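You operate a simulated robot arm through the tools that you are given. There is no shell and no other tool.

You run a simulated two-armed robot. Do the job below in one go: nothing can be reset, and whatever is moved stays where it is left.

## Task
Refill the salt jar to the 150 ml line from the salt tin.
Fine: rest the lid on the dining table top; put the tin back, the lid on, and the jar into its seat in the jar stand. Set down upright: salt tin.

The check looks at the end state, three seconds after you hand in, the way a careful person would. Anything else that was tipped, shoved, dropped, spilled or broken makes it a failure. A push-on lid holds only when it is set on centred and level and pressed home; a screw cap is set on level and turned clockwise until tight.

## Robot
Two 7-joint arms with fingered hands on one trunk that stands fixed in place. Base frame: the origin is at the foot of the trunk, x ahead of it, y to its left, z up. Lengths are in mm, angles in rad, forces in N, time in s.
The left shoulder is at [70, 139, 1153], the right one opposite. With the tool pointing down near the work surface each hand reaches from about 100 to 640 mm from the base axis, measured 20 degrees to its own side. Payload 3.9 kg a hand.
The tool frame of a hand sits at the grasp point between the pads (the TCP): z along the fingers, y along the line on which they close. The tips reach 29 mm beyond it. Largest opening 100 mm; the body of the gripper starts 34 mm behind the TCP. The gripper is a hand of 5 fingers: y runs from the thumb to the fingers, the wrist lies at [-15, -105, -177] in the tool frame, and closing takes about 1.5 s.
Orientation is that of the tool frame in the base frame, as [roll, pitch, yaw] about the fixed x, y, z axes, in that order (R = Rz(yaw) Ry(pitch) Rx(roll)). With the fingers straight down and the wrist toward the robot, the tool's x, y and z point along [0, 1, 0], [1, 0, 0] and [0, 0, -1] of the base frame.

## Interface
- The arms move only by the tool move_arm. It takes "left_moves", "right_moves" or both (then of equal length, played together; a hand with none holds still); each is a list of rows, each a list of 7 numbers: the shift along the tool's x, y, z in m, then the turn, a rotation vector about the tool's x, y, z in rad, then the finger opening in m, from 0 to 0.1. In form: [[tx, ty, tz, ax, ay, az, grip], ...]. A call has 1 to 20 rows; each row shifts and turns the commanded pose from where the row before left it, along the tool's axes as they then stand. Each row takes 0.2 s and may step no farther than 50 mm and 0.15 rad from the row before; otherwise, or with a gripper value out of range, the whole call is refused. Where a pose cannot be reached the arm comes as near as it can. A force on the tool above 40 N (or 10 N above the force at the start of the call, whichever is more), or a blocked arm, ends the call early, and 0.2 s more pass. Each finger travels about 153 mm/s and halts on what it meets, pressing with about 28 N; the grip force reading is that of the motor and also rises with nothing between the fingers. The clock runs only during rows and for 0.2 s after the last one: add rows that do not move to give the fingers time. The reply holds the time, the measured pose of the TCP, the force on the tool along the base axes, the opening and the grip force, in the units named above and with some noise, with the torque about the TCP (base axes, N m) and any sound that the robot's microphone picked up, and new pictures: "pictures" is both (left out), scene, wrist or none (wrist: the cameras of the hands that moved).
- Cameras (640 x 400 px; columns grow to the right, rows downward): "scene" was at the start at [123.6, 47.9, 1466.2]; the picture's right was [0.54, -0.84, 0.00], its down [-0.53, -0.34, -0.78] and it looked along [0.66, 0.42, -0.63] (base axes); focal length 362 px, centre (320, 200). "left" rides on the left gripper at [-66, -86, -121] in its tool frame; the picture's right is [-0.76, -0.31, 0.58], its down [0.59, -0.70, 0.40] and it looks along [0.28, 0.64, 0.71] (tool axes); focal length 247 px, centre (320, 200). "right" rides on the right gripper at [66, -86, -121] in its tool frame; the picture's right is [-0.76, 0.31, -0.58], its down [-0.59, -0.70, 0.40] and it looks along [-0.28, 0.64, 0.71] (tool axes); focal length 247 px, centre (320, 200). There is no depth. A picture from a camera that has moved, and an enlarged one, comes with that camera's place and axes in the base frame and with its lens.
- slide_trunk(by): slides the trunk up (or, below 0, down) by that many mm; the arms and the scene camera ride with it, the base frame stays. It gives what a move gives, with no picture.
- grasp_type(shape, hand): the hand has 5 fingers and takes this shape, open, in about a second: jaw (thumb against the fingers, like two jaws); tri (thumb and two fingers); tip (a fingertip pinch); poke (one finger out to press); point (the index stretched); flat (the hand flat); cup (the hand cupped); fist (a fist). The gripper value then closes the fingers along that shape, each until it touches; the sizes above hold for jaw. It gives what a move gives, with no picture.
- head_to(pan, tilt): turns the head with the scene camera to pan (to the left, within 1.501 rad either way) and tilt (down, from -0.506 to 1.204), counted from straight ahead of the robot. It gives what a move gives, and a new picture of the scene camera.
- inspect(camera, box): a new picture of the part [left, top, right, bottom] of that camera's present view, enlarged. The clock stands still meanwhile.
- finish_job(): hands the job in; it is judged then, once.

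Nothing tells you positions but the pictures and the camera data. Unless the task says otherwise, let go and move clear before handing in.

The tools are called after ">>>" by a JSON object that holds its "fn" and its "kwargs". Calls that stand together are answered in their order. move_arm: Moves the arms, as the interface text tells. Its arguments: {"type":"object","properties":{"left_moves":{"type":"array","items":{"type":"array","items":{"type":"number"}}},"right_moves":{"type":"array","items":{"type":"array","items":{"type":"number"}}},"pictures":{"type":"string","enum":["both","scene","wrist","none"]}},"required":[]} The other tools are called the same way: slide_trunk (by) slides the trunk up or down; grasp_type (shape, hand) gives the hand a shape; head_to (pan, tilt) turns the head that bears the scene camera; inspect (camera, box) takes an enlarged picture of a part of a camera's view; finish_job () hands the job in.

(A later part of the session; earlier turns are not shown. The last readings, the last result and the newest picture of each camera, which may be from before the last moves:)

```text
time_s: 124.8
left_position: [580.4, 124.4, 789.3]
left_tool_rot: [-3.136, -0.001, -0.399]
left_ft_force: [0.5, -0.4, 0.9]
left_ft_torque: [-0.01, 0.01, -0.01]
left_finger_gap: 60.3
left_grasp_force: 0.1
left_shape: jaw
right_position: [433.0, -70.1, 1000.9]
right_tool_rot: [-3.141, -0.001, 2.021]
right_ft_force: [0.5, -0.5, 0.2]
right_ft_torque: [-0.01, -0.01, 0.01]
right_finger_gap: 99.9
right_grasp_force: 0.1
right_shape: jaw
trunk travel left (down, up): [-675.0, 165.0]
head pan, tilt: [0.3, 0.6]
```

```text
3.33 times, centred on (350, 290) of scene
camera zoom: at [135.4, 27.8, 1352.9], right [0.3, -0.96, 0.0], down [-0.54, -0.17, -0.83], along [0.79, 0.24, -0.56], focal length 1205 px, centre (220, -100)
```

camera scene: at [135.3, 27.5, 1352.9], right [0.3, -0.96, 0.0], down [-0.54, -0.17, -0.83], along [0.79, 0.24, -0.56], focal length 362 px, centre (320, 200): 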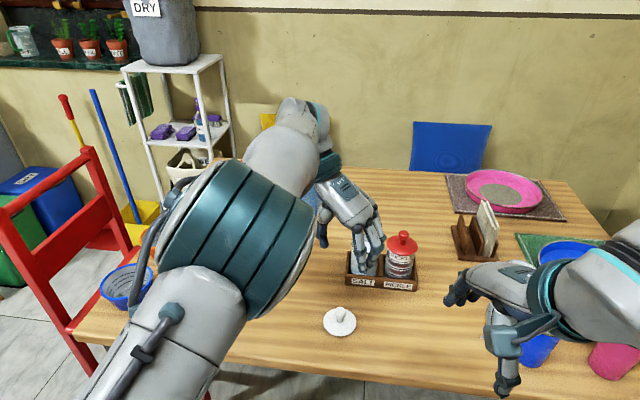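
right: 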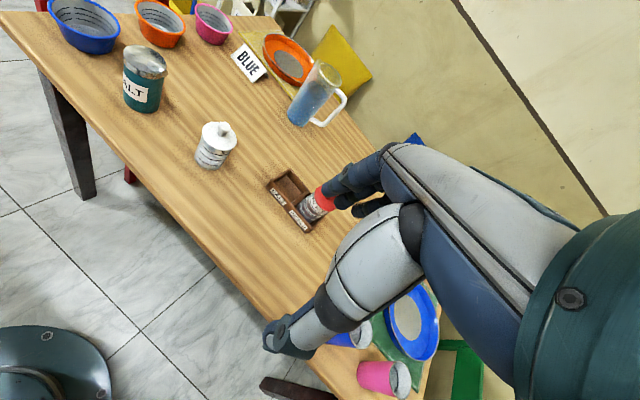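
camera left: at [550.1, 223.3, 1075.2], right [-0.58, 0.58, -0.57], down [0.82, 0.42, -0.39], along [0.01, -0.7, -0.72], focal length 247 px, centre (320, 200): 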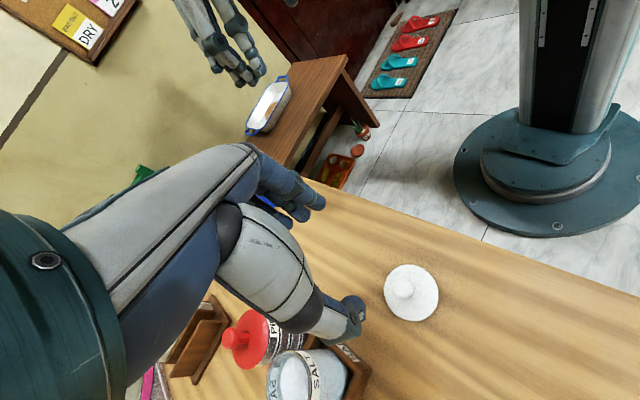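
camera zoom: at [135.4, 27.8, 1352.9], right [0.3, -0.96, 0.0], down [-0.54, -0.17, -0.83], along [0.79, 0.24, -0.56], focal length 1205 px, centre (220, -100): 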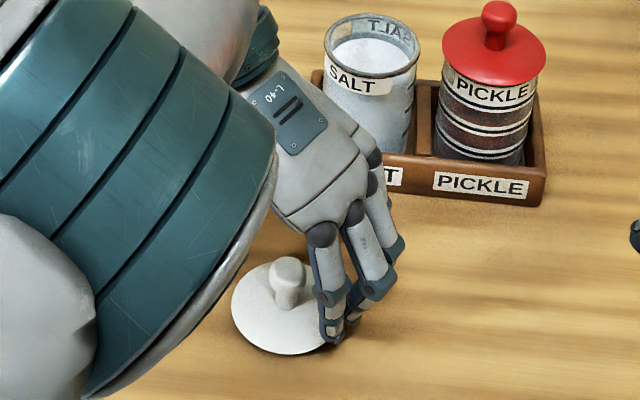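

>>> {"fn": "move_arm", "kwargs": {"left_moves": [[-0.001, -0.0025, 0.001, 0, 0, 0, 0.055], [0, 0, 0, 0, 0, 0, 0.045], [0, 0, 0, 0, 0, 0, 0.035], [0, 0, 0, 0, 0, 0, 0.025], [0, 0, 0, 0, 0, 0, 0.015], [0, 0, 0, 0, 0, 0, 0.008], [0, 0, 0, 0, 0, 0, 0.0], [0, 0, 0, 0, 0, 0, 0.0]], "pictures": "none"}}

>>> {"fn": "inspect", "kwargs": {"camera": "left", "box": [240, 160, 420, 320]}}

>>> {"fn": "inspect", "kwargs": {"camera": "scene", "box": [290, 230, 410, 350]}}

```text
time_s: 126.6
left_position: [579.6, 125.6, 789.5]
left_tool_rot: [-3.136, 0.002, -0.398]
left_ft_force: [0.8, 0.2, -0.1]
left_ft_torque: [-0.03, 0.01, -0.01]
left_finger_gap: 10.3
left_grasp_force: 28.1
left_shape: jaw
right_position: [432.9, -68.9, 1000.9]
right_tool_rot: [3.141, 0.0, 2.022]
right_ft_force: [0.2, -0.1, 0.1]
right_ft_torque: [0.0, 0.0, -0.05]
right_finger_gap: 99.6
right_grasp_force: 0.0
right_shape: jaw
trunk travel left (down, up): [-675.0, 165.0]
head pan, tilt: [0.3, 0.6]
```

```text
2.50 times, centred on (330, 240) of left
camera zoom: at [553.5, 229.0, 909.9], right [-0.58, 0.58, -0.58], down [0.82, 0.42, -0.39], along [0.01, -0.7, -0.72], focal length 617 px, centre (295, 100)
```

zoom: 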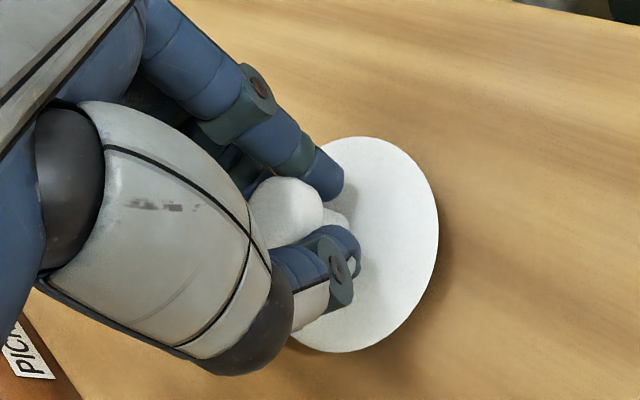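

```text
3.33 times, centred on (350, 290) of scene
camera zoom: at [135.6, 27.8, 1352.9], right [0.3, -0.96, 0.0], down [-0.54, -0.17, -0.83], along [0.79, 0.24, -0.56], focal length 1205 px, centre (220, -100)
```

zoom: 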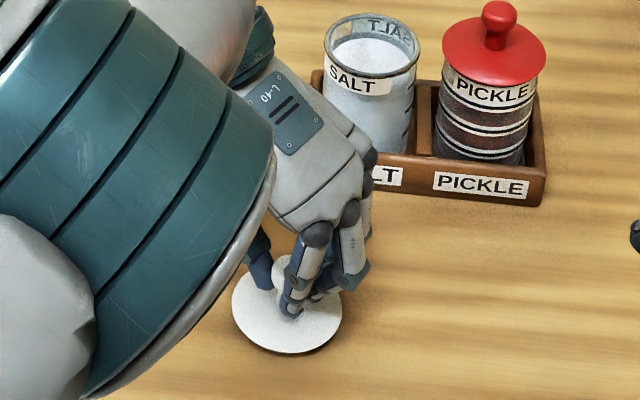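

The lid's stem is gripped (10 mm gap). I'll lift and check that the lid is level.

>>> {"fn": "move_arm", "kwargs": {"left_moves": [[0, 0, -0.005, 0, 0, 0, 0.0], [0, 0, -0.02, 0, 0, 0, 0.0], [0, 0, -0.03, 0, 0, 0, 0.0], [0, 0, -0.03, 0, 0, 0, 0.0], [0, 0, 0, 0, 0, 0, 0.0]], "pictures": "none"}}

>>> {"fn": "inspect", "kwargs": {"camera": "right", "box": [130, 60, 290, 180]}}

>>> {"fn": "inspect", "kwargs": {"camera": "scene", "box": [300, 190, 420, 300]}}

>>> {"fn": "inspect", "kwargs": {"camera": "left", "box": [240, 160, 420, 320]}}

```text
time_s: 127.8
left_position: [581.0, 128.1, 872.6]
left_tool_rot: [-3.135, 0.0, -0.397]
left_ft_force: [0.3, 0.3, 0.6]
left_ft_torque: [-0.03, 0.02, 0.02]
left_finger_gap: 10.1
left_grasp_force: 28.2
left_shape: jaw
right_position: [432.7, -69.2, 1000.7]
right_tool_rot: [3.141, 0.0, 2.021]
right_ft_force: [-0.4, -0.1, -0.3]
right_ft_torque: [0.06, -0.01, -0.01]
right_finger_gap: 99.7
right_grasp_force: 0.0
right_shape: jaw
trunk travel left (down, up): [-675.0, 165.0]
head pan, tilt: [0.3, 0.6]
```

```text
3.33 times, centred on (210, 120) of right
camera zoom: at [327.7, -48.4, 1122.3], right [0.61, -0.55, 0.58], down [-0.38, -0.84, -0.4], along [0.7, 0.02, -0.71], focal length 823 px, centre (687, 467)
```

zoom: 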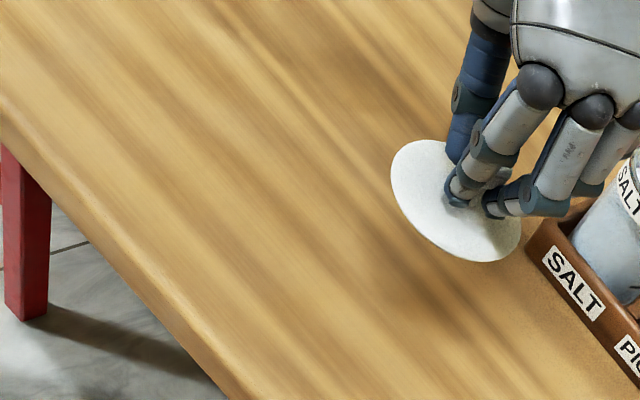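

```text
3.64 times, centred on (360, 245) of scene
camera zoom: at [136.1, 27.9, 1352.8], right [0.3, -0.96, 0.0], down [-0.54, -0.17, -0.82], along [0.79, 0.24, -0.57], focal length 1315 px, centre (174, 36)
```

zoom: 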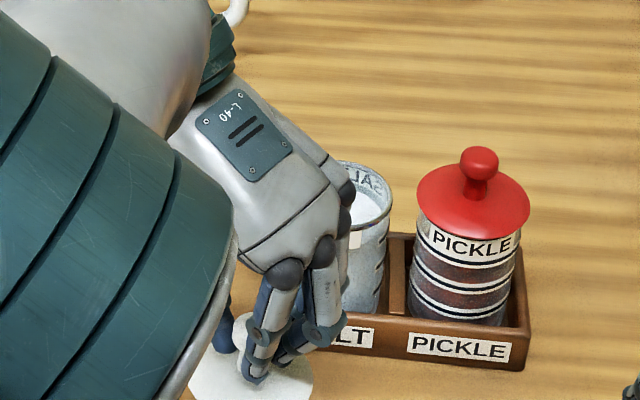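

```text
2.50 times, centred on (330, 240) of left
camera zoom: at [554.2, 230.9, 994.1], right [-0.58, 0.58, -0.58], down [0.82, 0.42, -0.39], along [0.01, -0.7, -0.72], focal length 617 px, centre (295, 100)
```

zoom: 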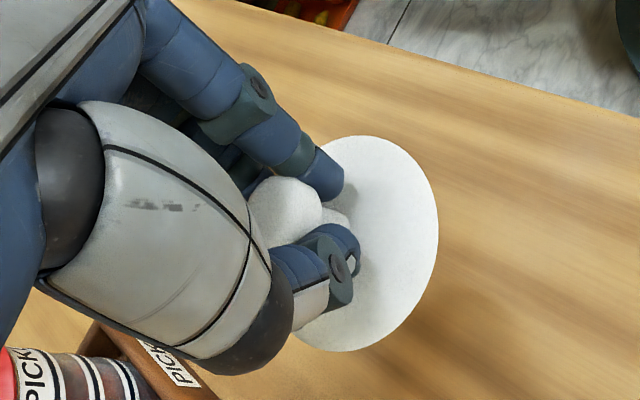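

The lid hangs level and centred in the grip. I'll raise it and carry it along the safe path toward the jar in the stand.

>>> {"fn": "move_arm", "kwargs": {"left_moves": [[0, 0, -0.03, 0, 0, 0, 0.0], [0, 0, -0.028, 0, 0, -0.1, 0.0], [0.0025, -0.017, 0, 0, 0, 0, 0.0], [0.0026, -0.017, 0, 0, 0, 0, 0.0], [0, 0, 0, 0, 0, -0.15, 0.0], [0, 0, 0, 0, 0, -0.15, 0.0], [0.014, -0.0175, 0, 0, 0, 0, 0.0], [0.014, -0.0175, 0, 0, 0, 0, 0.0], [0, 0, 0, 0, 0, -0.147, 0.0], [0, 0, 0, 0, 0, -0.147, 0.0], [0.0244, -0.0219, 0, 0, 0, 0, 0.0], [0, 0, 0, 0, 0, -0.137, 0.0], [0, 0, 0, 0, 0, -0.137, 0.0], [0, 0, 0, 0, 0, -0.137, 0.0], [0, 0, 0, 0, 0, -0.137, 0.0], [0.0092, 0.0327, 0, 0, 0, 0, 0.0], [0.0092, 0.0327, 0, 0, 0, 0, 0.0], [0, 0, 0, 0, 0, 0, 0.0]]}}

```text
time_s: 131.6
left_position: [701.5, 188.5, 936.5]
left_tool_rot: [-3.141, -0.007, 0.844]
left_ft_force: [-0.7, -0.7, -0.1]
left_ft_torque: [-0.03, -0.06, 0.0]
left_finger_gap: 9.9
left_grasp_force: 27.7
left_shape: jaw
right_position: [432.4, -70.6, 1002.7]
right_tool_rot: [3.141, 0.001, 2.022]
right_ft_force: [-0.2, 0.3, -0.4]
right_ft_torque: [-0.02, -0.03, -0.02]
right_finger_gap: 99.7
right_grasp_force: 0.1
right_shape: jaw
trunk travel left (down, up): [-675.0, 165.0]
head pan, tilt: [0.3, 0.6]
camera scene: at [135.2, 27.6, 1353.0], right [0.3, -0.96, 0.0], down [-0.54, -0.17, -0.83], along [0.79, 0.24, -0.56], focal length 362 px, centre (320, 200)
camera left: at [594.0, 194.3, 1056.4], right [-0.73, -0.36, -0.58], down [-0.13, 0.91, -0.39], along [0.67, -0.21, -0.71], focal length 247 px, centre (320, 200)
```

scene: 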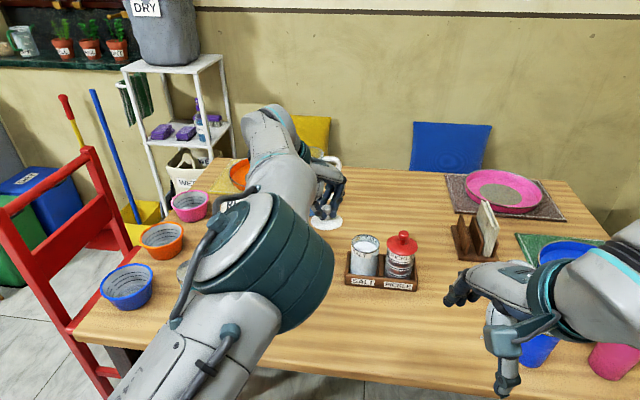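
left: 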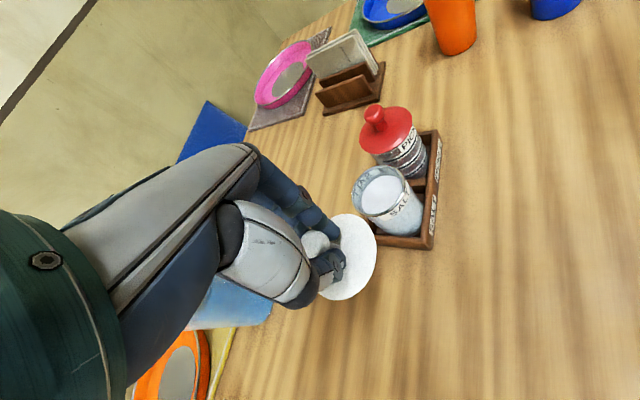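

>>> {"fn": "move_arm", "kwargs": {"left_moves": [[0, 0, 0, 0, 0, -0.14, 0.0], [0, 0, 0, 0, 0, -0.14, 0.0], [0, 0, 0, 0, 0, -0.14, 0.0], [0, 0, 0, 0, 0, -0.14, 0.0], [-0.0201, 0.0093, 0, 0, 0, 0, 0.0], [-0.0201, 0.0093, 0, 0, 0, 0, 0.0], [-0.0201, 0.0093, 0, 0, 0, 0, 0.0], [-0.0201, 0.0093, 0, 0, 0, 0, 0.0], [0, 0, 0.015, 0, 0, 0, 0.0], [0, 0, 0.015, 0, 0, 0, 0.0], [0, 0, 0, 0, 0, 0, 0.0]]}}

>>> {"fn": "inspect", "kwargs": {"camera": "right", "box": [255, 70, 355, 150]}}

>>> {"fn": "inspect", "kwargs": {"camera": "left", "box": [270, 180, 450, 340]}}

>>> {"fn": "inspect", "kwargs": {"camera": "scene", "box": [330, 200, 430, 290]}}

```text
time_s: 134.0
left_position: [725.2, 107.6, 903.3]
left_tool_rot: [3.135, 0.005, 1.413]
left_ft_force: [0.7, -0.3, -1.0]
left_ft_torque: [-0.02, 0.04, -0.01]
left_finger_gap: 9.9
left_grasp_force: 27.8
left_shape: jaw
right_position: [433.5, -70.8, 1002.0]
right_tool_rot: [3.141, -0.001, 2.021]
right_ft_force: [0.2, 0.8, -0.5]
right_ft_torque: [-0.04, 0.01, 0.01]
right_finger_gap: 99.9
right_grasp_force: 0.1
right_shape: jaw
trunk travel left (down, up): [-675.0, 165.0]
head pan, tilt: [0.3, 0.6]
camera scene: at [135.8, 28.0, 1352.9], right [0.3, -0.96, 0.0], down [-0.54, -0.17, -0.83], along [0.79, 0.24, -0.56], focal length 362 px, centre (320, 200)
camera left: at [630.8, 55.8, 1024.0], right [-0.42, -0.7, -0.58], down [-0.6, 0.69, -0.4], along [0.68, 0.18, -0.71], focal length 247 px, centre (320, 200)
```

scene: 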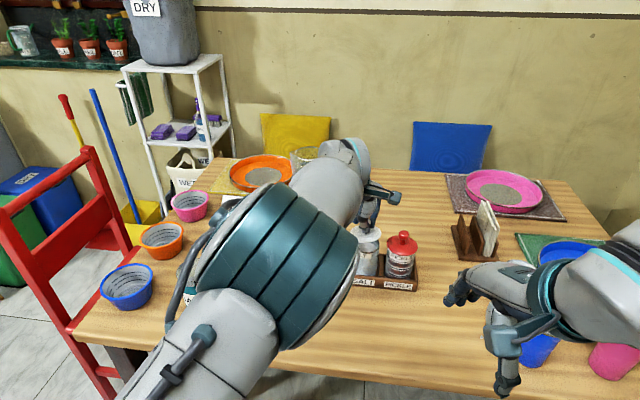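
left: 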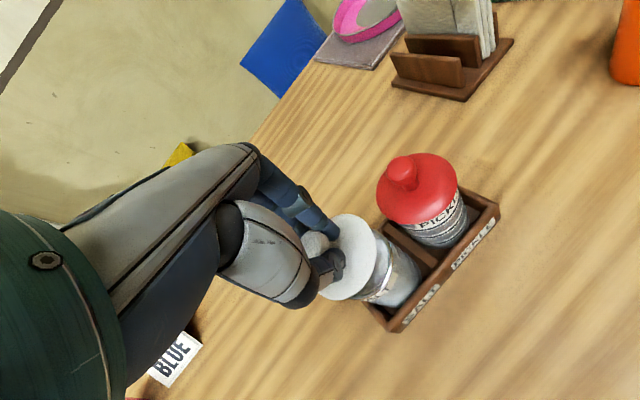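

```text
5.00 times, centred on (305, 110) of right
camera zoom: at [327.4, -48.3, 1122.4], right [0.61, -0.55, 0.58], down [-0.38, -0.84, -0.4], along [0.7, 0.02, -0.71], focal length 1235 px, centre (395, 650)
```

zoom: 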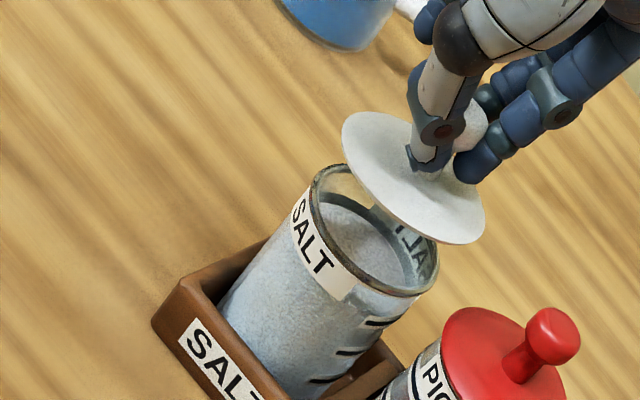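

```text
2.50 times, centred on (360, 260) of left
camera zoom: at [630.8, 55.8, 1024.0], right [-0.42, -0.7, -0.58], down [-0.6, 0.69, -0.4], along [0.68, 0.18, -0.71], focal length 617 px, centre (220, 50)
```

zoom: 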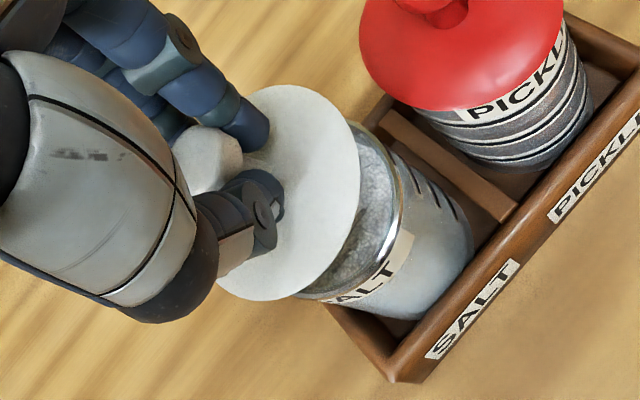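

```text
4.44 times, centred on (380, 245) of scene
camera zoom: at [135.8, 28.0, 1352.9], right [0.3, -0.96, 0.0], down [-0.54, -0.17, -0.83], along [0.79, 0.24, -0.56], focal length 1607 px, centre (53, 0)
```

zoom: 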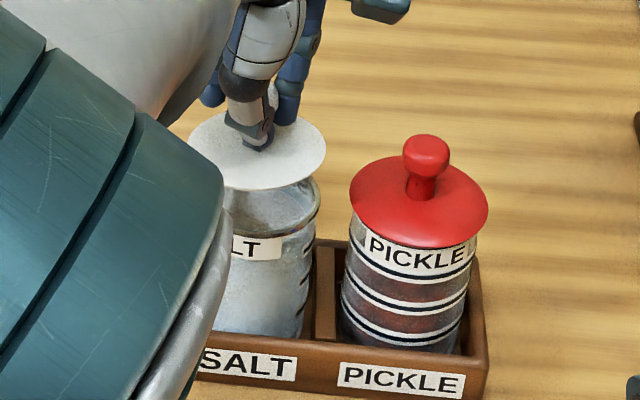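

The lid is about 2–3 mm off the rim centre, and the arm lags a little at this height. I'll raise the trunk 45 mm to give the arm a better working height and then bring the lid back down.

>>> {"fn": "slide_trunk", "kwargs": {"by": 45}}

>>> {"fn": "move_arm", "kwargs": {"left_moves": [[0, 0, 0.02, 0, 0, 0, 0.0], [0, 0, 0.02, 0, 0, 0, 0.0], [0, 0, 0.01, 0, 0, 0, 0.0], [0, 0, 0, 0, 0, 0, 0.0], [0, 0, 0, 0, 0, 0, 0.0]], "pictures": "none"}}

>>> {"fn": "inspect", "kwargs": {"camera": "right", "box": [255, 90, 355, 170]}}

>>> {"fn": "inspect", "kwargs": {"camera": "left", "box": [270, 180, 450, 340]}}

>>> {"fn": "inspect", "kwargs": {"camera": "scene", "box": [330, 220, 430, 310]}}

```text
time_s: 134.8
left_position: [725.9, 109.6, 945.5]
left_tool_rot: [-3.142, 0.001, 1.415]
left_ft_force: [-0.4, -0.1, -0.2]
left_ft_torque: [-0.02, -0.04, 0.0]
left_finger_gap: 9.9
left_grasp_force: 28.1
left_shape: jaw
right_position: [432.9, -69.6, 1045.6]
right_tool_rot: [3.141, 0.0, 2.021]
right_ft_force: [-0.6, 0.1, 0.0]
right_ft_torque: [-0.01, -0.02, 0.03]
right_finger_gap: 99.8
right_grasp_force: 0.2
right_shape: jaw
trunk travel left (down, up): [-720.0, 120.0]
head pan, tilt: [0.3, 0.6]
```

```text
time_s: 136.0
left_position: [724.5, 103.6, 895.9]
left_tool_rot: [-3.141, -0.005, 1.402]
left_ft_force: [-0.7, -0.2, 0.1]
left_ft_torque: [-0.02, 0.0, 0.03]
left_finger_gap: 9.8
left_grasp_force: 28.1
left_shape: jaw
right_position: [433.3, -69.8, 1045.5]
right_tool_rot: [-3.141, 0.001, 2.021]
right_ft_force: [-0.7, 0.3, 0.7]
right_ft_torque: [0.03, -0.03, 0.0]
right_finger_gap: 99.9
right_grasp_force: 0.0
right_shape: jaw
trunk travel left (down, up): [-720.0, 120.0]
head pan, tilt: [0.3, 0.6]
```

```text
5.00 times, centred on (305, 130) of right
camera zoom: at [327.4, -48.4, 1167.4], right [0.61, -0.55, 0.58], down [-0.38, -0.84, -0.4], along [0.7, 0.02, -0.71], focal length 1235 px, centre (395, 550)
```

zoom: 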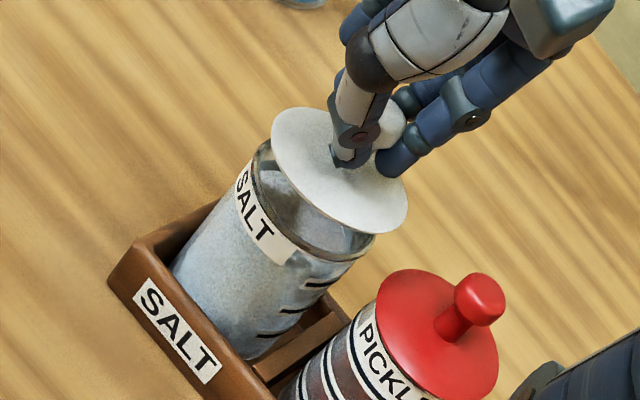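

```text
2.50 times, centred on (360, 260) of left
camera zoom: at [630.1, 52.4, 1015.3], right [-0.43, -0.69, -0.58], down [-0.59, 0.7, -0.39], along [0.68, 0.18, -0.71], focal length 617 px, centre (220, 50)
```

zoom: 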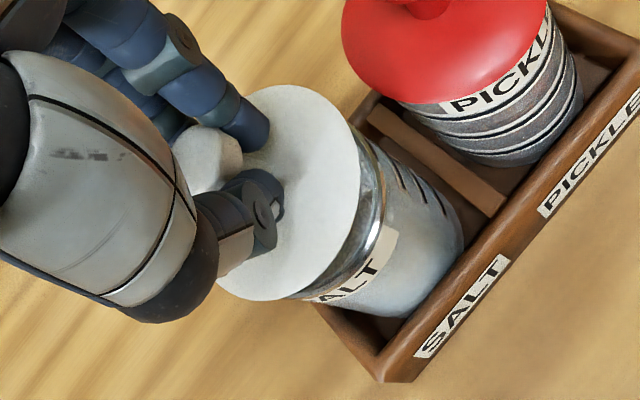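

```text
4.44 times, centred on (380, 265) of scene
camera zoom: at [135.7, 27.8, 1397.9], right [0.3, -0.96, 0.0], down [-0.54, -0.17, -0.83], along [0.79, 0.24, -0.56], focal length 1607 px, centre (53, -89)
```

zoom: 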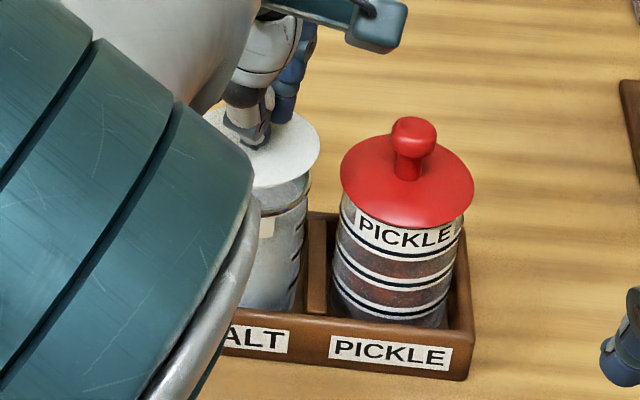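

Now the arm tracks well, and the lid is centred over the rim within about a millimetre. I'll lower gently and watch the force.

>>> {"fn": "move_arm", "kwargs": {"left_moves": [[0, 0, 0.003, 0, 0, 0, 0.0], [0, 0, 0.003, 0, 0, 0, 0.0], [0, 0, 0.002, 0, 0, 0, 0.0], [0, 0, 0, 0, 0, 0, 0.0]], "pictures": "none"}}

>>> {"fn": "inspect", "kwargs": {"camera": "right", "box": [255, 90, 355, 170]}}

>>> {"fn": "inspect", "kwargs": {"camera": "left", "box": [270, 180, 450, 340]}}

```text
time_s: 137.0
left_position: [724.7, 104.1, 888.3]
left_tool_rot: [3.14, -0.005, 1.403]
left_ft_force: [-0.9, -0.2, -0.1]
left_ft_torque: [0.01, -0.01, -0.03]
left_finger_gap: 9.8
left_grasp_force: 27.9
left_shape: jaw
right_position: [432.2, -71.0, 1045.5]
right_tool_rot: [3.141, -0.001, 2.021]
right_ft_force: [-0.3, 0.5, 0.2]
right_ft_torque: [-0.01, 0.02, 0.02]
right_finger_gap: 99.8
right_grasp_force: 0.0
right_shape: jaw
trunk travel left (down, up): [-720.0, 120.0]
head pan, tilt: [0.3, 0.6]
```

```text
5.00 times, centred on (305, 130) of right
camera zoom: at [327.4, -48.4, 1167.4], right [0.61, -0.55, 0.58], down [-0.38, -0.84, -0.4], along [0.7, 0.02, -0.71], focal length 1235 px, centre (395, 550)
```

zoom: 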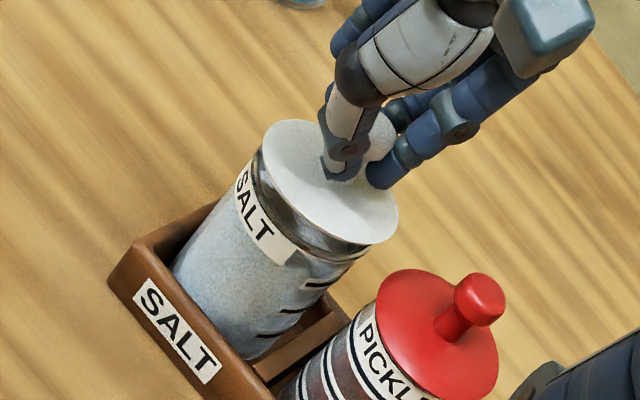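

```text
2.50 times, centred on (360, 260) of left
camera zoom: at [629.4, 51.9, 1008.5], right [-0.43, -0.69, -0.58], down [-0.59, 0.7, -0.4], along [0.68, 0.18, -0.71], focal length 617 px, centre (220, 50)
```

zoom: 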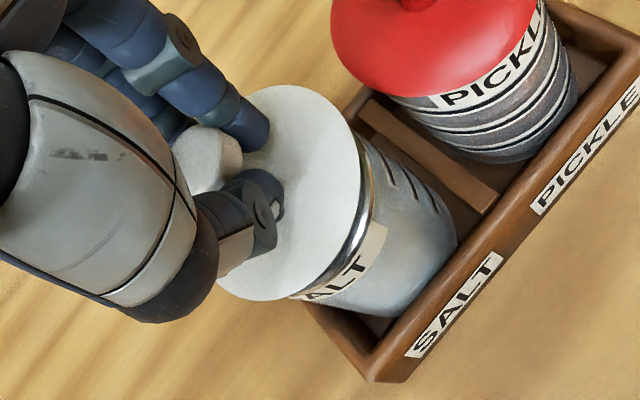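

The alignment looks good with no contact force yet. I'll continue down to seat it.

>>> {"fn": "move_arm", "kwargs": {"left_moves": [[0, 0, 0.003, 0, 0, 0, 0.0], [0, 0, 0.003, 0, 0, 0, 0.0], [0, 0, 0, 0, 0, 0, 0.0]], "pictures": "none"}}

>>> {"fn": "move_arm", "kwargs": {"left_moves": [[0, 0, 0.002, 0, 0, 0, 0.0], [0, 0, 0.002, 0, 0, 0, 0.0], [0, 0, 0, 0, 0, 0, 0.0]], "pictures": "none"}}

>>> {"fn": "inspect", "kwargs": {"camera": "right", "box": [255, 90, 355, 170]}}

>>> {"fn": "inspect", "kwargs": {"camera": "left", "box": [270, 180, 450, 340]}}

```text
time_s: 137.8
left_position: [724.6, 102.6, 882.0]
left_tool_rot: [3.14, -0.005, 1.401]
left_ft_force: [-0.3, 0.2, -0.1]
left_ft_torque: [-0.01, -0.02, 0.01]
left_finger_gap: 10.0
left_grasp_force: 28.4
left_shape: jaw
right_position: [433.6, -69.9, 1046.7]
right_tool_rot: [-3.139, -0.001, 2.021]
right_ft_force: [0.6, 0.0, -0.6]
right_ft_torque: [-0.03, 0.0, 0.02]
right_finger_gap: 99.9
right_grasp_force: 0.0
right_shape: jaw
trunk travel left (down, up): [-720.0, 120.0]
head pan, tilt: [0.3, 0.6]
```

```text
time_s: 138.6
left_position: [725.2, 103.0, 878.3]
left_tool_rot: [3.141, -0.005, 1.402]
left_ft_force: [0.0, -0.8, 2.1]
left_ft_torque: [0.08, -0.01, 0.01]
left_finger_gap: 9.7
left_grasp_force: 27.8
left_shape: jaw
right_position: [433.3, -70.0, 1046.8]
right_tool_rot: [-3.141, 0.0, 2.021]
right_ft_force: [0.1, -0.1, 0.5]
right_ft_torque: [0.0, 0.01, 0.0]
right_finger_gap: 100.0
right_grasp_force: 0.2
right_shape: jaw
trunk travel left (down, up): [-720.0, 120.0]
head pan, tilt: [0.3, 0.6]
```

```text
5.00 times, centred on (305, 130) of right
camera zoom: at [327.1, -48.5, 1167.5], right [0.61, -0.55, 0.58], down [-0.38, -0.84, -0.4], along [0.7, 0.02, -0.71], focal length 1235 px, centre (395, 550)
```

zoom: 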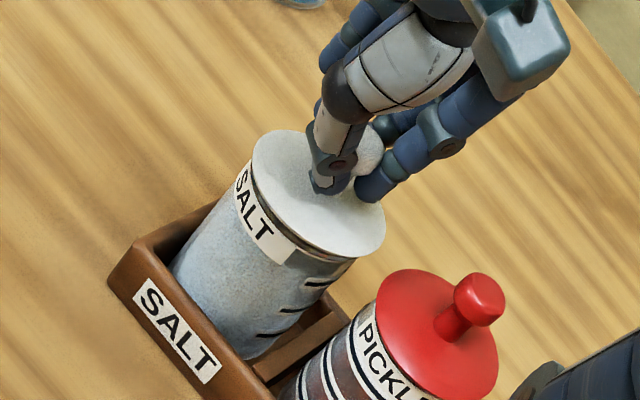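

```text
2.50 times, centred on (360, 260) of left
camera zoom: at [629.6, 51.7, 999.5], right [-0.43, -0.69, -0.58], down [-0.59, 0.7, -0.4], along [0.68, 0.18, -0.71], focal length 617 px, centre (220, 50)
```

zoom: 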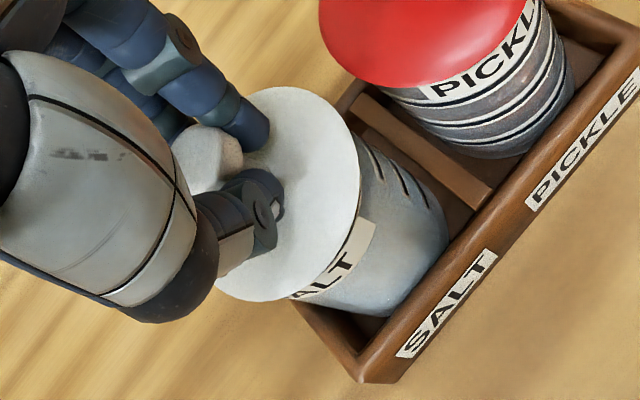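

The lid has reached the rim at the expected height. I'll press it home in small steps and watch force and height.

>>> {"fn": "move_arm", "kwargs": {"left_moves": [[0, 0, 0.001, 0, 0, 0, 0.0], [0, 0, 0.001, 0, 0, 0, 0.0], [0, 0, 0, 0, 0, 0, 0.0]], "pictures": "none"}}

>>> {"fn": "move_arm", "kwargs": {"left_moves": [[0, 0, 0.001, 0, 0, 0, 0.0], [0, 0, 0.001, 0, 0, 0, 0.0], [0, 0, 0, 0, 0, 0, 0.0]], "pictures": "none"}}

>>> {"fn": "inspect", "kwargs": {"camera": "right", "box": [265, 100, 325, 150]}}

```text
time_s: 139.4
left_position: [725.3, 103.8, 878.1]
left_tool_rot: [3.139, -0.006, 1.403]
left_ft_force: [-0.1, -0.3, 4.6]
left_ft_torque: [0.09, -0.12, 0.02]
left_finger_gap: 9.7
left_grasp_force: 27.9
left_shape: jaw
right_position: [431.6, -70.5, 1046.8]
right_tool_rot: [3.14, -0.001, 2.02]
right_ft_force: [0.2, -0.6, 0.2]
right_ft_torque: [0.0, 0.03, -0.03]
right_finger_gap: 99.6
right_grasp_force: 0.0
right_shape: jaw
trunk travel left (down, up): [-720.0, 120.0]
head pan, tilt: [0.3, 0.6]
```

```text
time_s: 140.2
left_position: [724.9, 103.4, 877.3]
left_tool_rot: [3.137, -0.007, 1.403]
left_ft_force: [0.2, -1.7, 11.3]
left_ft_torque: [0.07, -0.15, -0.07]
left_finger_gap: 10.0
left_grasp_force: 27.7
left_shape: jaw
right_position: [430.8, -70.8, 1046.8]
right_tool_rot: [3.139, 0.002, 2.022]
right_ft_force: [0.3, -0.6, -0.3]
right_ft_torque: [-0.01, 0.01, 0.0]
right_finger_gap: 99.5
right_grasp_force: 0.0
right_shape: jaw
trunk travel left (down, up): [-720.0, 120.0]
head pan, tilt: [0.3, 0.6]
```

```text
8.00 times, centred on (295, 125) of right
camera zoom: at [325.6, -49.0, 1168.0], right [0.6, -0.55, 0.58], down [-0.38, -0.84, -0.4], along [0.7, 0.02, -0.71], focal length 1976 px, centre (520, 800)
```

zoom: 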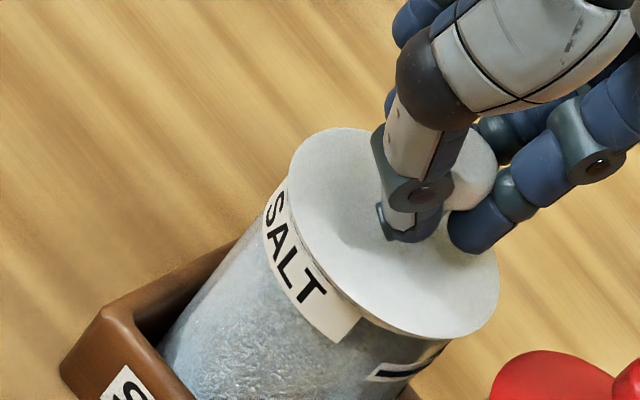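

The lid sits level. I'll press harder to be sure it is home.

>>> {"fn": "move_arm", "kwargs": {"left_moves": [[0, 0, 0.001, 0, 0, 0, 0.0], [0, 0, 0.001, 0, 0, 0, 0.0], [0, 0, 0.001, 0, 0, 0, 0.0], [0, 0, 0, 0, 0, 0, 0.0]], "pictures": "none"}}

>>> {"fn": "move_arm", "kwargs": {"left_moves": [[0, 0, 0.001, 0, 0, 0, 0.0], [0, 0, 0.001, 0, 0, 0, 0.0], [0, 0, 0.001, 0, 0, 0, 0.0], [0, 0, 0, 0, 0, 0, 0.0]], "pictures": "none"}}

>>> {"fn": "inspect", "kwargs": {"camera": "right", "box": [265, 100, 325, 150]}}

>>> {"fn": "inspect", "kwargs": {"camera": "left", "box": [270, 180, 450, 340]}}

```text
time_s: 141.2
left_position: [723.3, 102.7, 876.4]
left_tool_rot: [3.137, -0.008, 1.406]
left_ft_force: [2.8, -1.7, 21.1]
left_ft_torque: [0.15, -0.24, -0.04]
left_finger_gap: 10.9
left_grasp_force: 28.3
left_shape: jaw
right_position: [431.3, -70.9, 1047.1]
right_tool_rot: [3.138, 0.002, 2.021]
right_ft_force: [0.1, -0.1, 1.4]
right_ft_torque: [-0.03, 0.02, -0.01]
right_finger_gap: 100.0
right_grasp_force: 0.1
right_shape: jaw
trunk travel left (down, up): [-720.0, 120.0]
head pan, tilt: [0.3, 0.6]
```

```text
time_s: 142.2
left_position: [722.5, 101.8, 875.3]
left_tool_rot: [3.131, -0.007, 1.403]
left_ft_force: [2.7, -0.2, 26.1]
left_ft_torque: [0.11, -0.17, -0.09]
left_finger_gap: 11.6
left_grasp_force: 27.8
left_shape: jaw
right_position: [429.6, -70.8, 1048.8]
right_tool_rot: [3.139, 0.0, 2.02]
right_ft_force: [0.6, -0.3, 0.4]
right_ft_torque: [0.02, 0.0, 0.0]
right_finger_gap: 99.8
right_grasp_force: 0.1
right_shape: jaw
trunk travel left (down, up): [-720.0, 120.0]
head pan, tilt: [0.3, 0.6]
```

```text
8.00 times, centred on (295, 125) of right
camera zoom: at [323.5, -49.1, 1168.7], right [0.6, -0.55, 0.58], down [-0.37, -0.84, -0.4], along [0.7, 0.02, -0.71], focal length 1976 px, centre (520, 800)
```

zoom: 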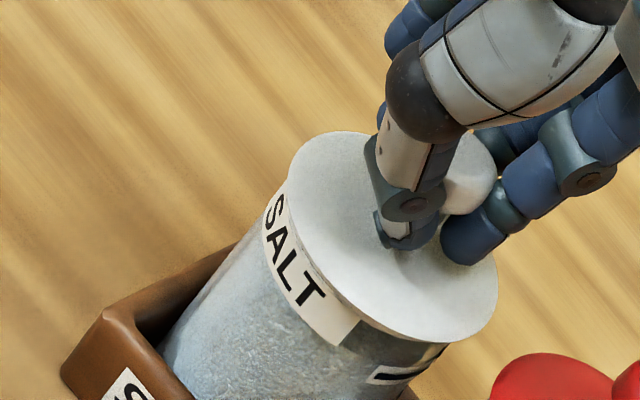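

```text
2.50 times, centred on (360, 260) of left
camera zoom: at [626.2, 50.5, 993.6], right [-0.42, -0.69, -0.59], down [-0.59, 0.7, -0.4], along [0.69, 0.18, -0.7], focal length 617 px, centre (220, 50)
```

zoom: 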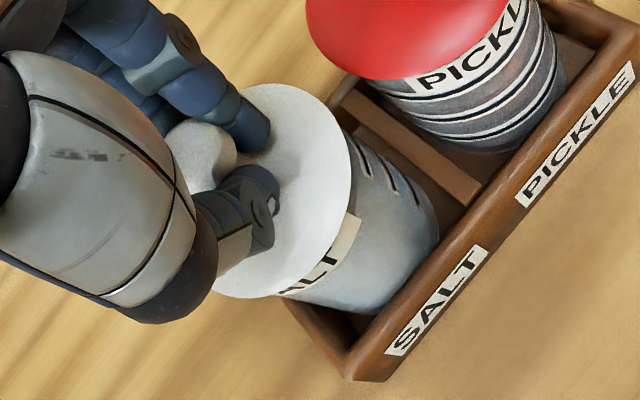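

The lid took 26 N and sits flush. I'll relieve the pressure and then open the fingers.

>>> {"fn": "move_arm", "kwargs": {"left_moves": [[0, 0, -0.002, 0, 0, 0, 0.0], [0, 0, -0.002, 0, 0, 0, 0.0], [0, 0, -0.002, 0, 0, 0, 0.0], [0, 0, 0, 0, 0, 0, 0.0]], "pictures": "none"}}

```text
time_s: 143.2
left_position: [722.4, 102.3, 875.2]
left_tool_rot: [3.141, -0.006, 1.405]
left_ft_force: [0.4, -1.2, 11.9]
left_ft_torque: [0.08, -0.11, -0.02]
left_finger_gap: 11.8
left_grasp_force: 27.9
left_shape: jaw
right_position: [430.6, -70.5, 1046.8]
right_tool_rot: [3.14, 0.002, 2.02]
right_ft_force: [-0.9, -0.3, 1.0]
right_ft_torque: [0.0, 0.01, -0.01]
right_finger_gap: 99.8
right_grasp_force: 0.1
right_shape: jaw
trunk travel left (down, up): [-720.0, 120.0]
head pan, tilt: [0.3, 0.6]
```

>>> {"fn": "move_arm", "kwargs": {"left_moves": [[0, 0, -0.002, 0, 0, 0, 0.0], [0, 0, -0.0015, 0, 0, 0, 0.0], [0, 0, 0, 0, 0, 0, 0.0]], "pictures": "none"}}

```text
time_s: 144.0
left_position: [724.3, 101.7, 876.9]
left_tool_rot: [-3.141, -0.006, 1.403]
left_ft_force: [-0.9, -0.1, 1.1]
left_ft_torque: [0.02, -0.02, 0.0]
left_finger_gap: 11.2
left_grasp_force: 27.8
left_shape: jaw
right_position: [431.7, -70.5, 1045.3]
right_tool_rot: [-3.14, -0.003, 2.019]
right_ft_force: [1.4, -0.1, 0.1]
right_ft_torque: [0.02, -0.01, -0.04]
right_finger_gap: 99.8
right_grasp_force: 0.1
right_shape: jaw
trunk travel left (down, up): [-720.0, 120.0]
head pan, tilt: [0.3, 0.6]
```

>>> {"fn": "move_arm", "kwargs": {"left_moves": [[0, 0, 0, 0, 0, 0, 0.015], [0, 0, 0, 0, 0, 0, 0.025], [0, 0, 0, 0, 0, 0, 0.04], [0, 0, 0, 0, 0, 0, 0.055], [0, 0, 0, 0, 0, 0, 0.06], [0, 0, 0, 0, 0, 0, 0.06]], "pictures": "none"}}

>>> {"fn": "inspect", "kwargs": {"camera": "right", "box": [255, 90, 355, 170]}}

>>> {"fn": "inspect", "kwargs": {"camera": "left", "box": [270, 180, 450, 340]}}

```text
time_s: 145.4
left_position: [724.7, 104.1, 877.8]
left_tool_rot: [3.14, -0.005, 1.403]
left_ft_force: [0.5, -0.6, 0.0]
left_ft_torque: [-0.03, 0.01, 0.0]
left_finger_gap: 59.6
left_grasp_force: 0.2
left_shape: jaw
right_position: [433.6, -70.3, 1046.6]
right_tool_rot: [-3.14, 0.0, 2.022]
right_ft_force: [0.1, -0.2, 0.4]
right_ft_torque: [0.01, -0.01, -0.01]
right_finger_gap: 99.7
right_grasp_force: 0.1
right_shape: jaw
trunk travel left (down, up): [-720.0, 120.0]
head pan, tilt: [0.3, 0.6]
```

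```text
5.00 times, centred on (305, 130) of right
camera zoom: at [327.4, -48.4, 1167.4], right [0.61, -0.55, 0.58], down [-0.38, -0.84, -0.4], along [0.7, 0.02, -0.71], focal length 1235 px, centre (395, 550)
```

zoom: 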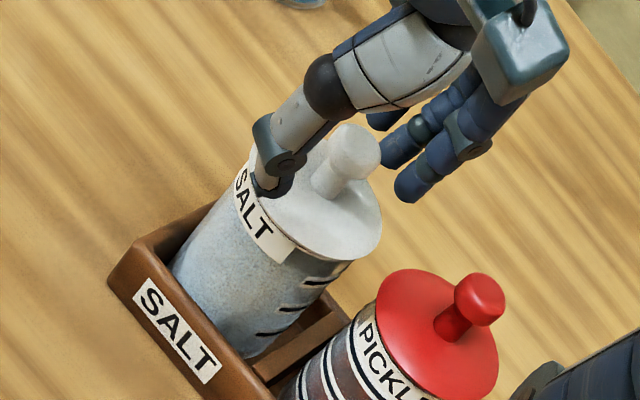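

```text
2.50 times, centred on (360, 260) of left
camera zoom: at [630.1, 51.3, 998.3], right [-0.43, -0.69, -0.58], down [-0.59, 0.7, -0.4], along [0.68, 0.18, -0.71], focal length 617 px, centre (220, 50)
```

zoom: 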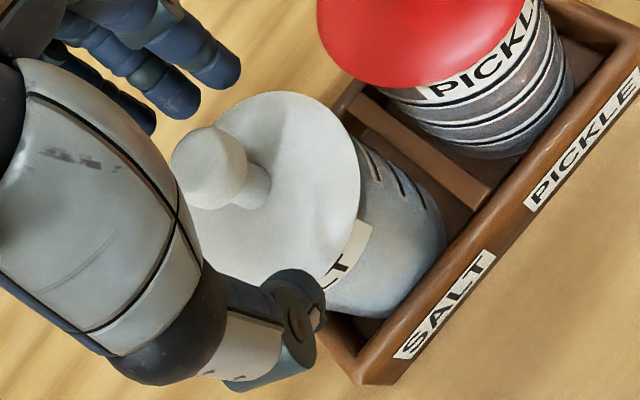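

Released. I'll rise straight up and inspect the lid.

>>> {"fn": "move_arm", "kwargs": {"left_moves": [[0, 0, -0.01, 0, 0, 0, 0.07], [0, 0, -0.02, 0, 0, 0, 0.07], [0, 0, -0.03, 0, 0, 0, 0.07], [0, 0, -0.03, 0, 0, 0, 0.07], [0.0378, -0.02, 0, 0, 0, 0, 0.07], [0.0378, -0.02, 0, 0, 0, 0, 0.07], [0, 0, 0, 0, 0, 0, 0.07]]}}

>>> {"fn": "inspect", "kwargs": {"camera": "right", "box": [255, 90, 355, 170]}}

>>> {"fn": "inspect", "kwargs": {"camera": "scene", "box": [330, 220, 430, 310]}}

>>> {"fn": "inspect", "kwargs": {"camera": "left", "box": [330, 120, 530, 300]}}

```text
time_s: 147.0
left_position: [696.6, 191.6, 969.7]
left_tool_rot: [3.135, 0.013, 1.418]
left_ft_force: [-0.3, 1.1, 0.2]
left_ft_torque: [0.01, 0.01, 0.01]
left_finger_gap: 69.7
left_grasp_force: 0.1
left_shape: jaw
right_position: [433.7, -71.3, 1047.4]
right_tool_rot: [3.141, 0.001, 2.021]
right_ft_force: [0.2, 0.5, 0.3]
right_ft_torque: [0.0, -0.01, 0.05]
right_finger_gap: 100.0
right_grasp_force: 0.0
right_shape: jaw
trunk travel left (down, up): [-720.0, 120.0]
head pan, tilt: [0.3, 0.6]
camera scene: at [136.2, 27.3, 1397.8], right [0.3, -0.96, 0.0], down [-0.54, -0.17, -0.82], along [0.79, 0.24, -0.57], focal length 362 px, centre (320, 200)
camera left: at [602.0, 140.6, 1090.7], right [-0.42, -0.71, -0.57], down [-0.6, 0.68, -0.41], along [0.68, 0.17, -0.71], focal length 247 px, centre (320, 200)
```

scene: 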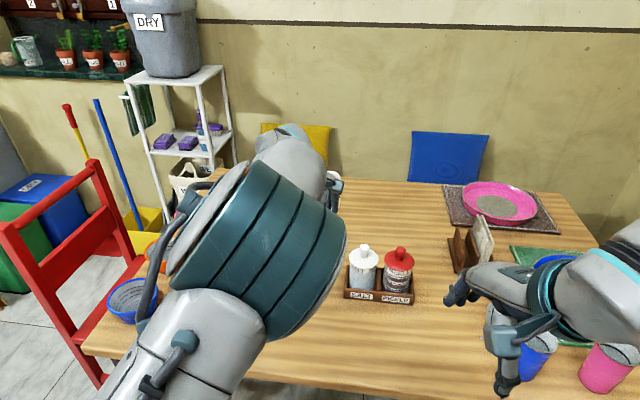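
left: 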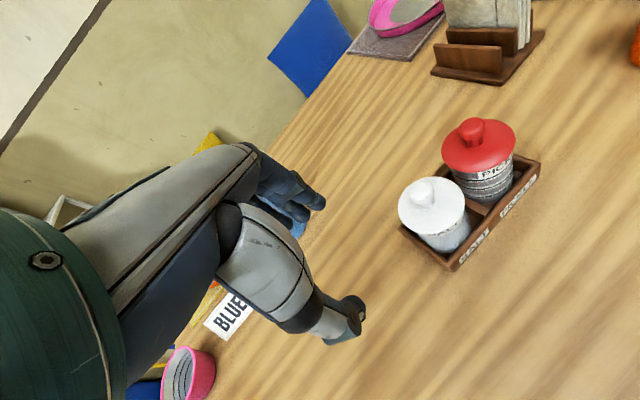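

```text
5.00 times, centred on (305, 130) of right
camera zoom: at [327.8, -48.9, 1167.2], right [0.61, -0.55, 0.58], down [-0.38, -0.84, -0.4], along [0.7, 0.02, -0.71], focal length 1235 px, centre (395, 550)
```

zoom: 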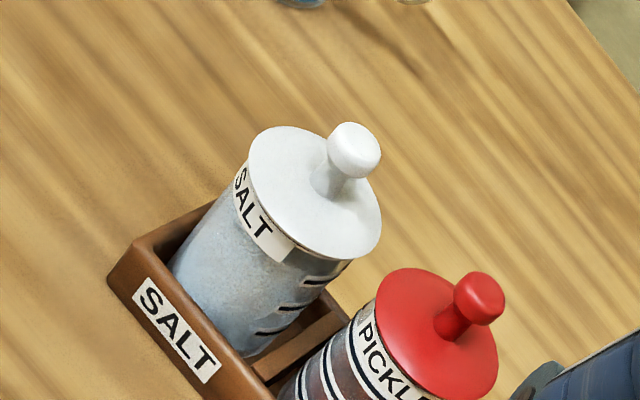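

```text
4.44 times, centred on (380, 265) of scene
camera zoom: at [136.2, 27.3, 1397.8], right [0.3, -0.96, 0.0], down [-0.54, -0.17, -0.82], along [0.79, 0.24, -0.57], focal length 1607 px, centre (53, -89)
```

zoom: 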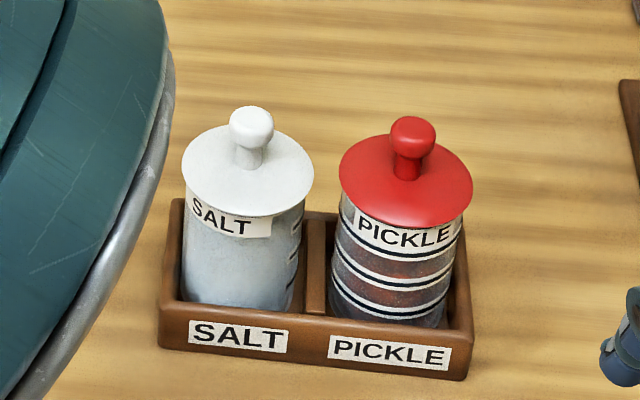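

```text
2.22 times, centred on (430, 210) of left
camera zoom: at [602.0, 140.6, 1090.7], right [-0.42, -0.71, -0.57], down [-0.6, 0.68, -0.41], along [0.68, 0.17, -0.71], focal length 549 px, centre (76, 178)
```

zoom: 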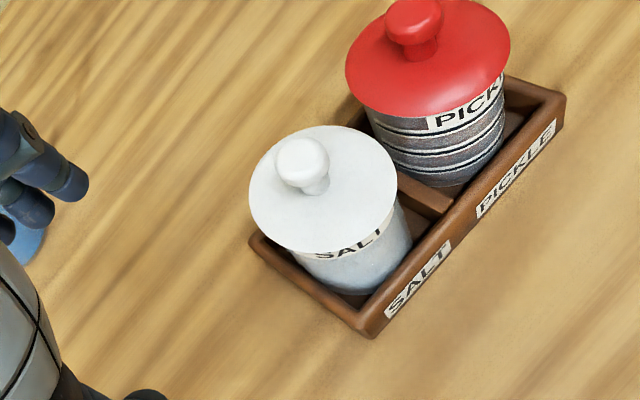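

The jar is in its seat with the lid centred and level. I'll move the left arm clear and check the tin and the rest of the table.

>>> {"fn": "move_arm", "kwargs": {"left_moves": [[0, 0, 0, 0, 0, 0.144, 0.08], [0, 0, 0, 0, 0, 0.144, 0.08], [0, 0, 0, 0, 0, 0.144, 0.08], [0, 0, 0, 0, 0, 0.144, 0.08], [-0.0092, -0.0327, -0.02, 0, 0, 0, 0.08], [-0.0092, -0.0327, -0.02, 0, 0, 0, 0.08], [0, 0, -0.02, 0, 0, 0.14, 0.08], [0, 0, 0, 0, 0, 0.14, 0.08], [0, 0, 0, 0, 0, 0.14, 0.08], [0, 0, 0, 0, 0, 0.14, 0.08], [0, 0, 0, 0, 0, 0, 0.08]]}}

>>> {"fn": "head_to", "kwargs": {"pan": 0.55, "tilt": 0.7}}

>>> {"fn": "inspect", "kwargs": {"camera": "left", "box": [0, 0, 640, 400]}}

>>> {"fn": "inspect", "kwargs": {"camera": "right", "box": [0, 0, 640, 400]}}

```text
time_s: 149.4
left_position: [636.6, 214.0, 1028.5]
left_tool_rot: [-3.136, -0.005, 0.265]
left_ft_force: [-0.5, -0.3, 0.6]
left_ft_torque: [-0.04, 0.0, 0.03]
left_finger_gap: 79.9
left_grasp_force: 0.0
left_shape: jaw
right_position: [431.6, -70.5, 1045.9]
right_tool_rot: [3.141, -0.001, 2.021]
right_ft_force: [0.1, 1.0, -0.1]
right_ft_torque: [-0.03, 0.04, 0.02]
right_finger_gap: 99.7
right_grasp_force: 0.0
right_shape: jaw
trunk travel left (down, up): [-720.0, 120.0]
head pan, tilt: [0.3, 0.6]
camera scene: at [135.2, 27.4, 1398.0], right [0.3, -0.96, 0.0], down [-0.54, -0.17, -0.83], along [0.79, 0.24, -0.56], focal length 362 px, centre (320, 200)
camera left: at [551.6, 277.9, 1149.2], right [-0.81, 0.1, -0.58], down [0.38, 0.84, -0.39], along [0.44, -0.54, -0.71], focal length 247 px, centre (320, 200)
```

scene: 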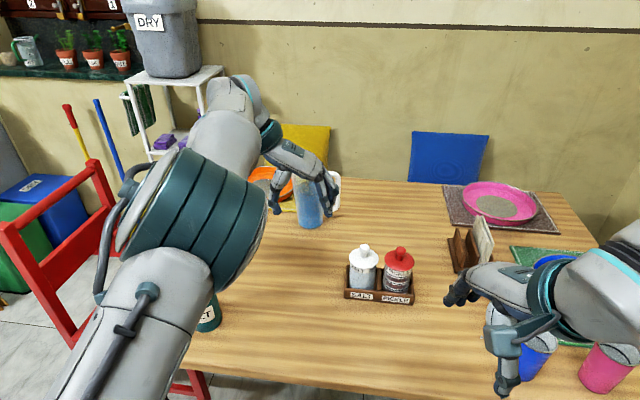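
left: 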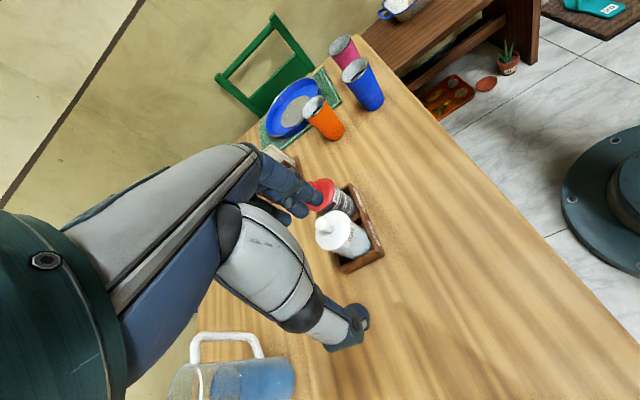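

```text
time_s: 150.2
left_position: [638.2, 214.2, 1027.6]
left_tool_rot: [-3.136, -0.003, 0.267]
left_ft_force: [0.4, 0.5, 0.3]
left_ft_torque: [0.02, 0.0, -0.03]
left_finger_gap: 79.8
left_grasp_force: 0.2
left_shape: jaw
right_position: [433.2, -70.3, 1046.6]
right_tool_rot: [3.141, -0.001, 2.022]
right_ft_force: [-1.5, -0.6, -0.8]
right_ft_torque: [0.05, 0.02, 0.0]
right_finger_gap: 99.6
right_grasp_force: 0.0
right_shape: jaw
trunk travel left (down, up): [-720.0, 120.0]
head pan, tilt: [0.55, 0.7]
camera scene: at [123.9, 46.1, 1389.3], right [0.52, -0.85, 0.0], down [-0.55, -0.34, -0.77], along [0.65, 0.4, -0.64], focal length 362 px, centre (320, 200)
```

scene: 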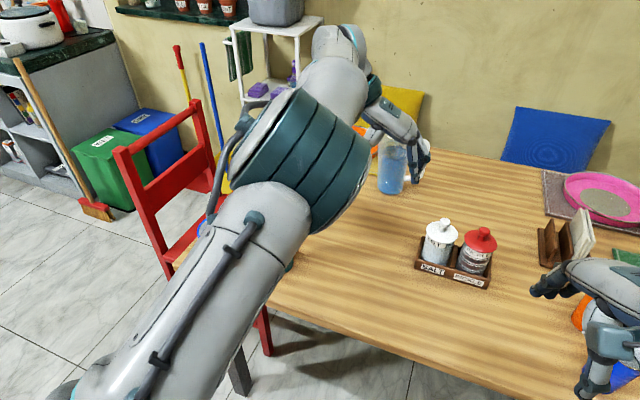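

```text
1.00 times, centred on (320, 200) of left (not enlarged: the box is as wide or as high as the picture)
camera zoom: at [552.1, 278.1, 1148.8], right [-0.81, 0.1, -0.58], down [0.38, 0.84, -0.39], along [0.44, -0.54, -0.71], focal length 247 px, centre (320, 200)
```

zoom: 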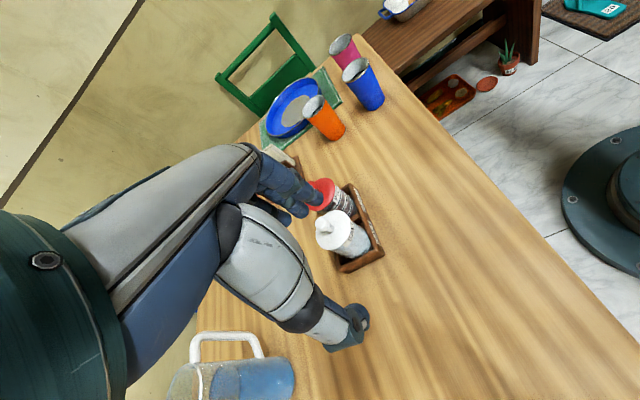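

```text
1.00 times, centred on (320, 200) of right (not enlarged: the box is as wide or as high as the picture)
camera zoom: at [327.5, -48.4, 1167.4], right [0.61, -0.55, 0.58], down [-0.38, -0.84, -0.4], along [0.7, 0.02, -0.71], focal length 247 px, centre (320, 200)
```

zoom: 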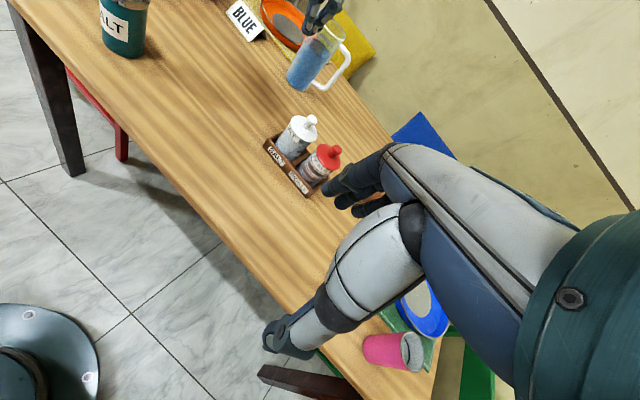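

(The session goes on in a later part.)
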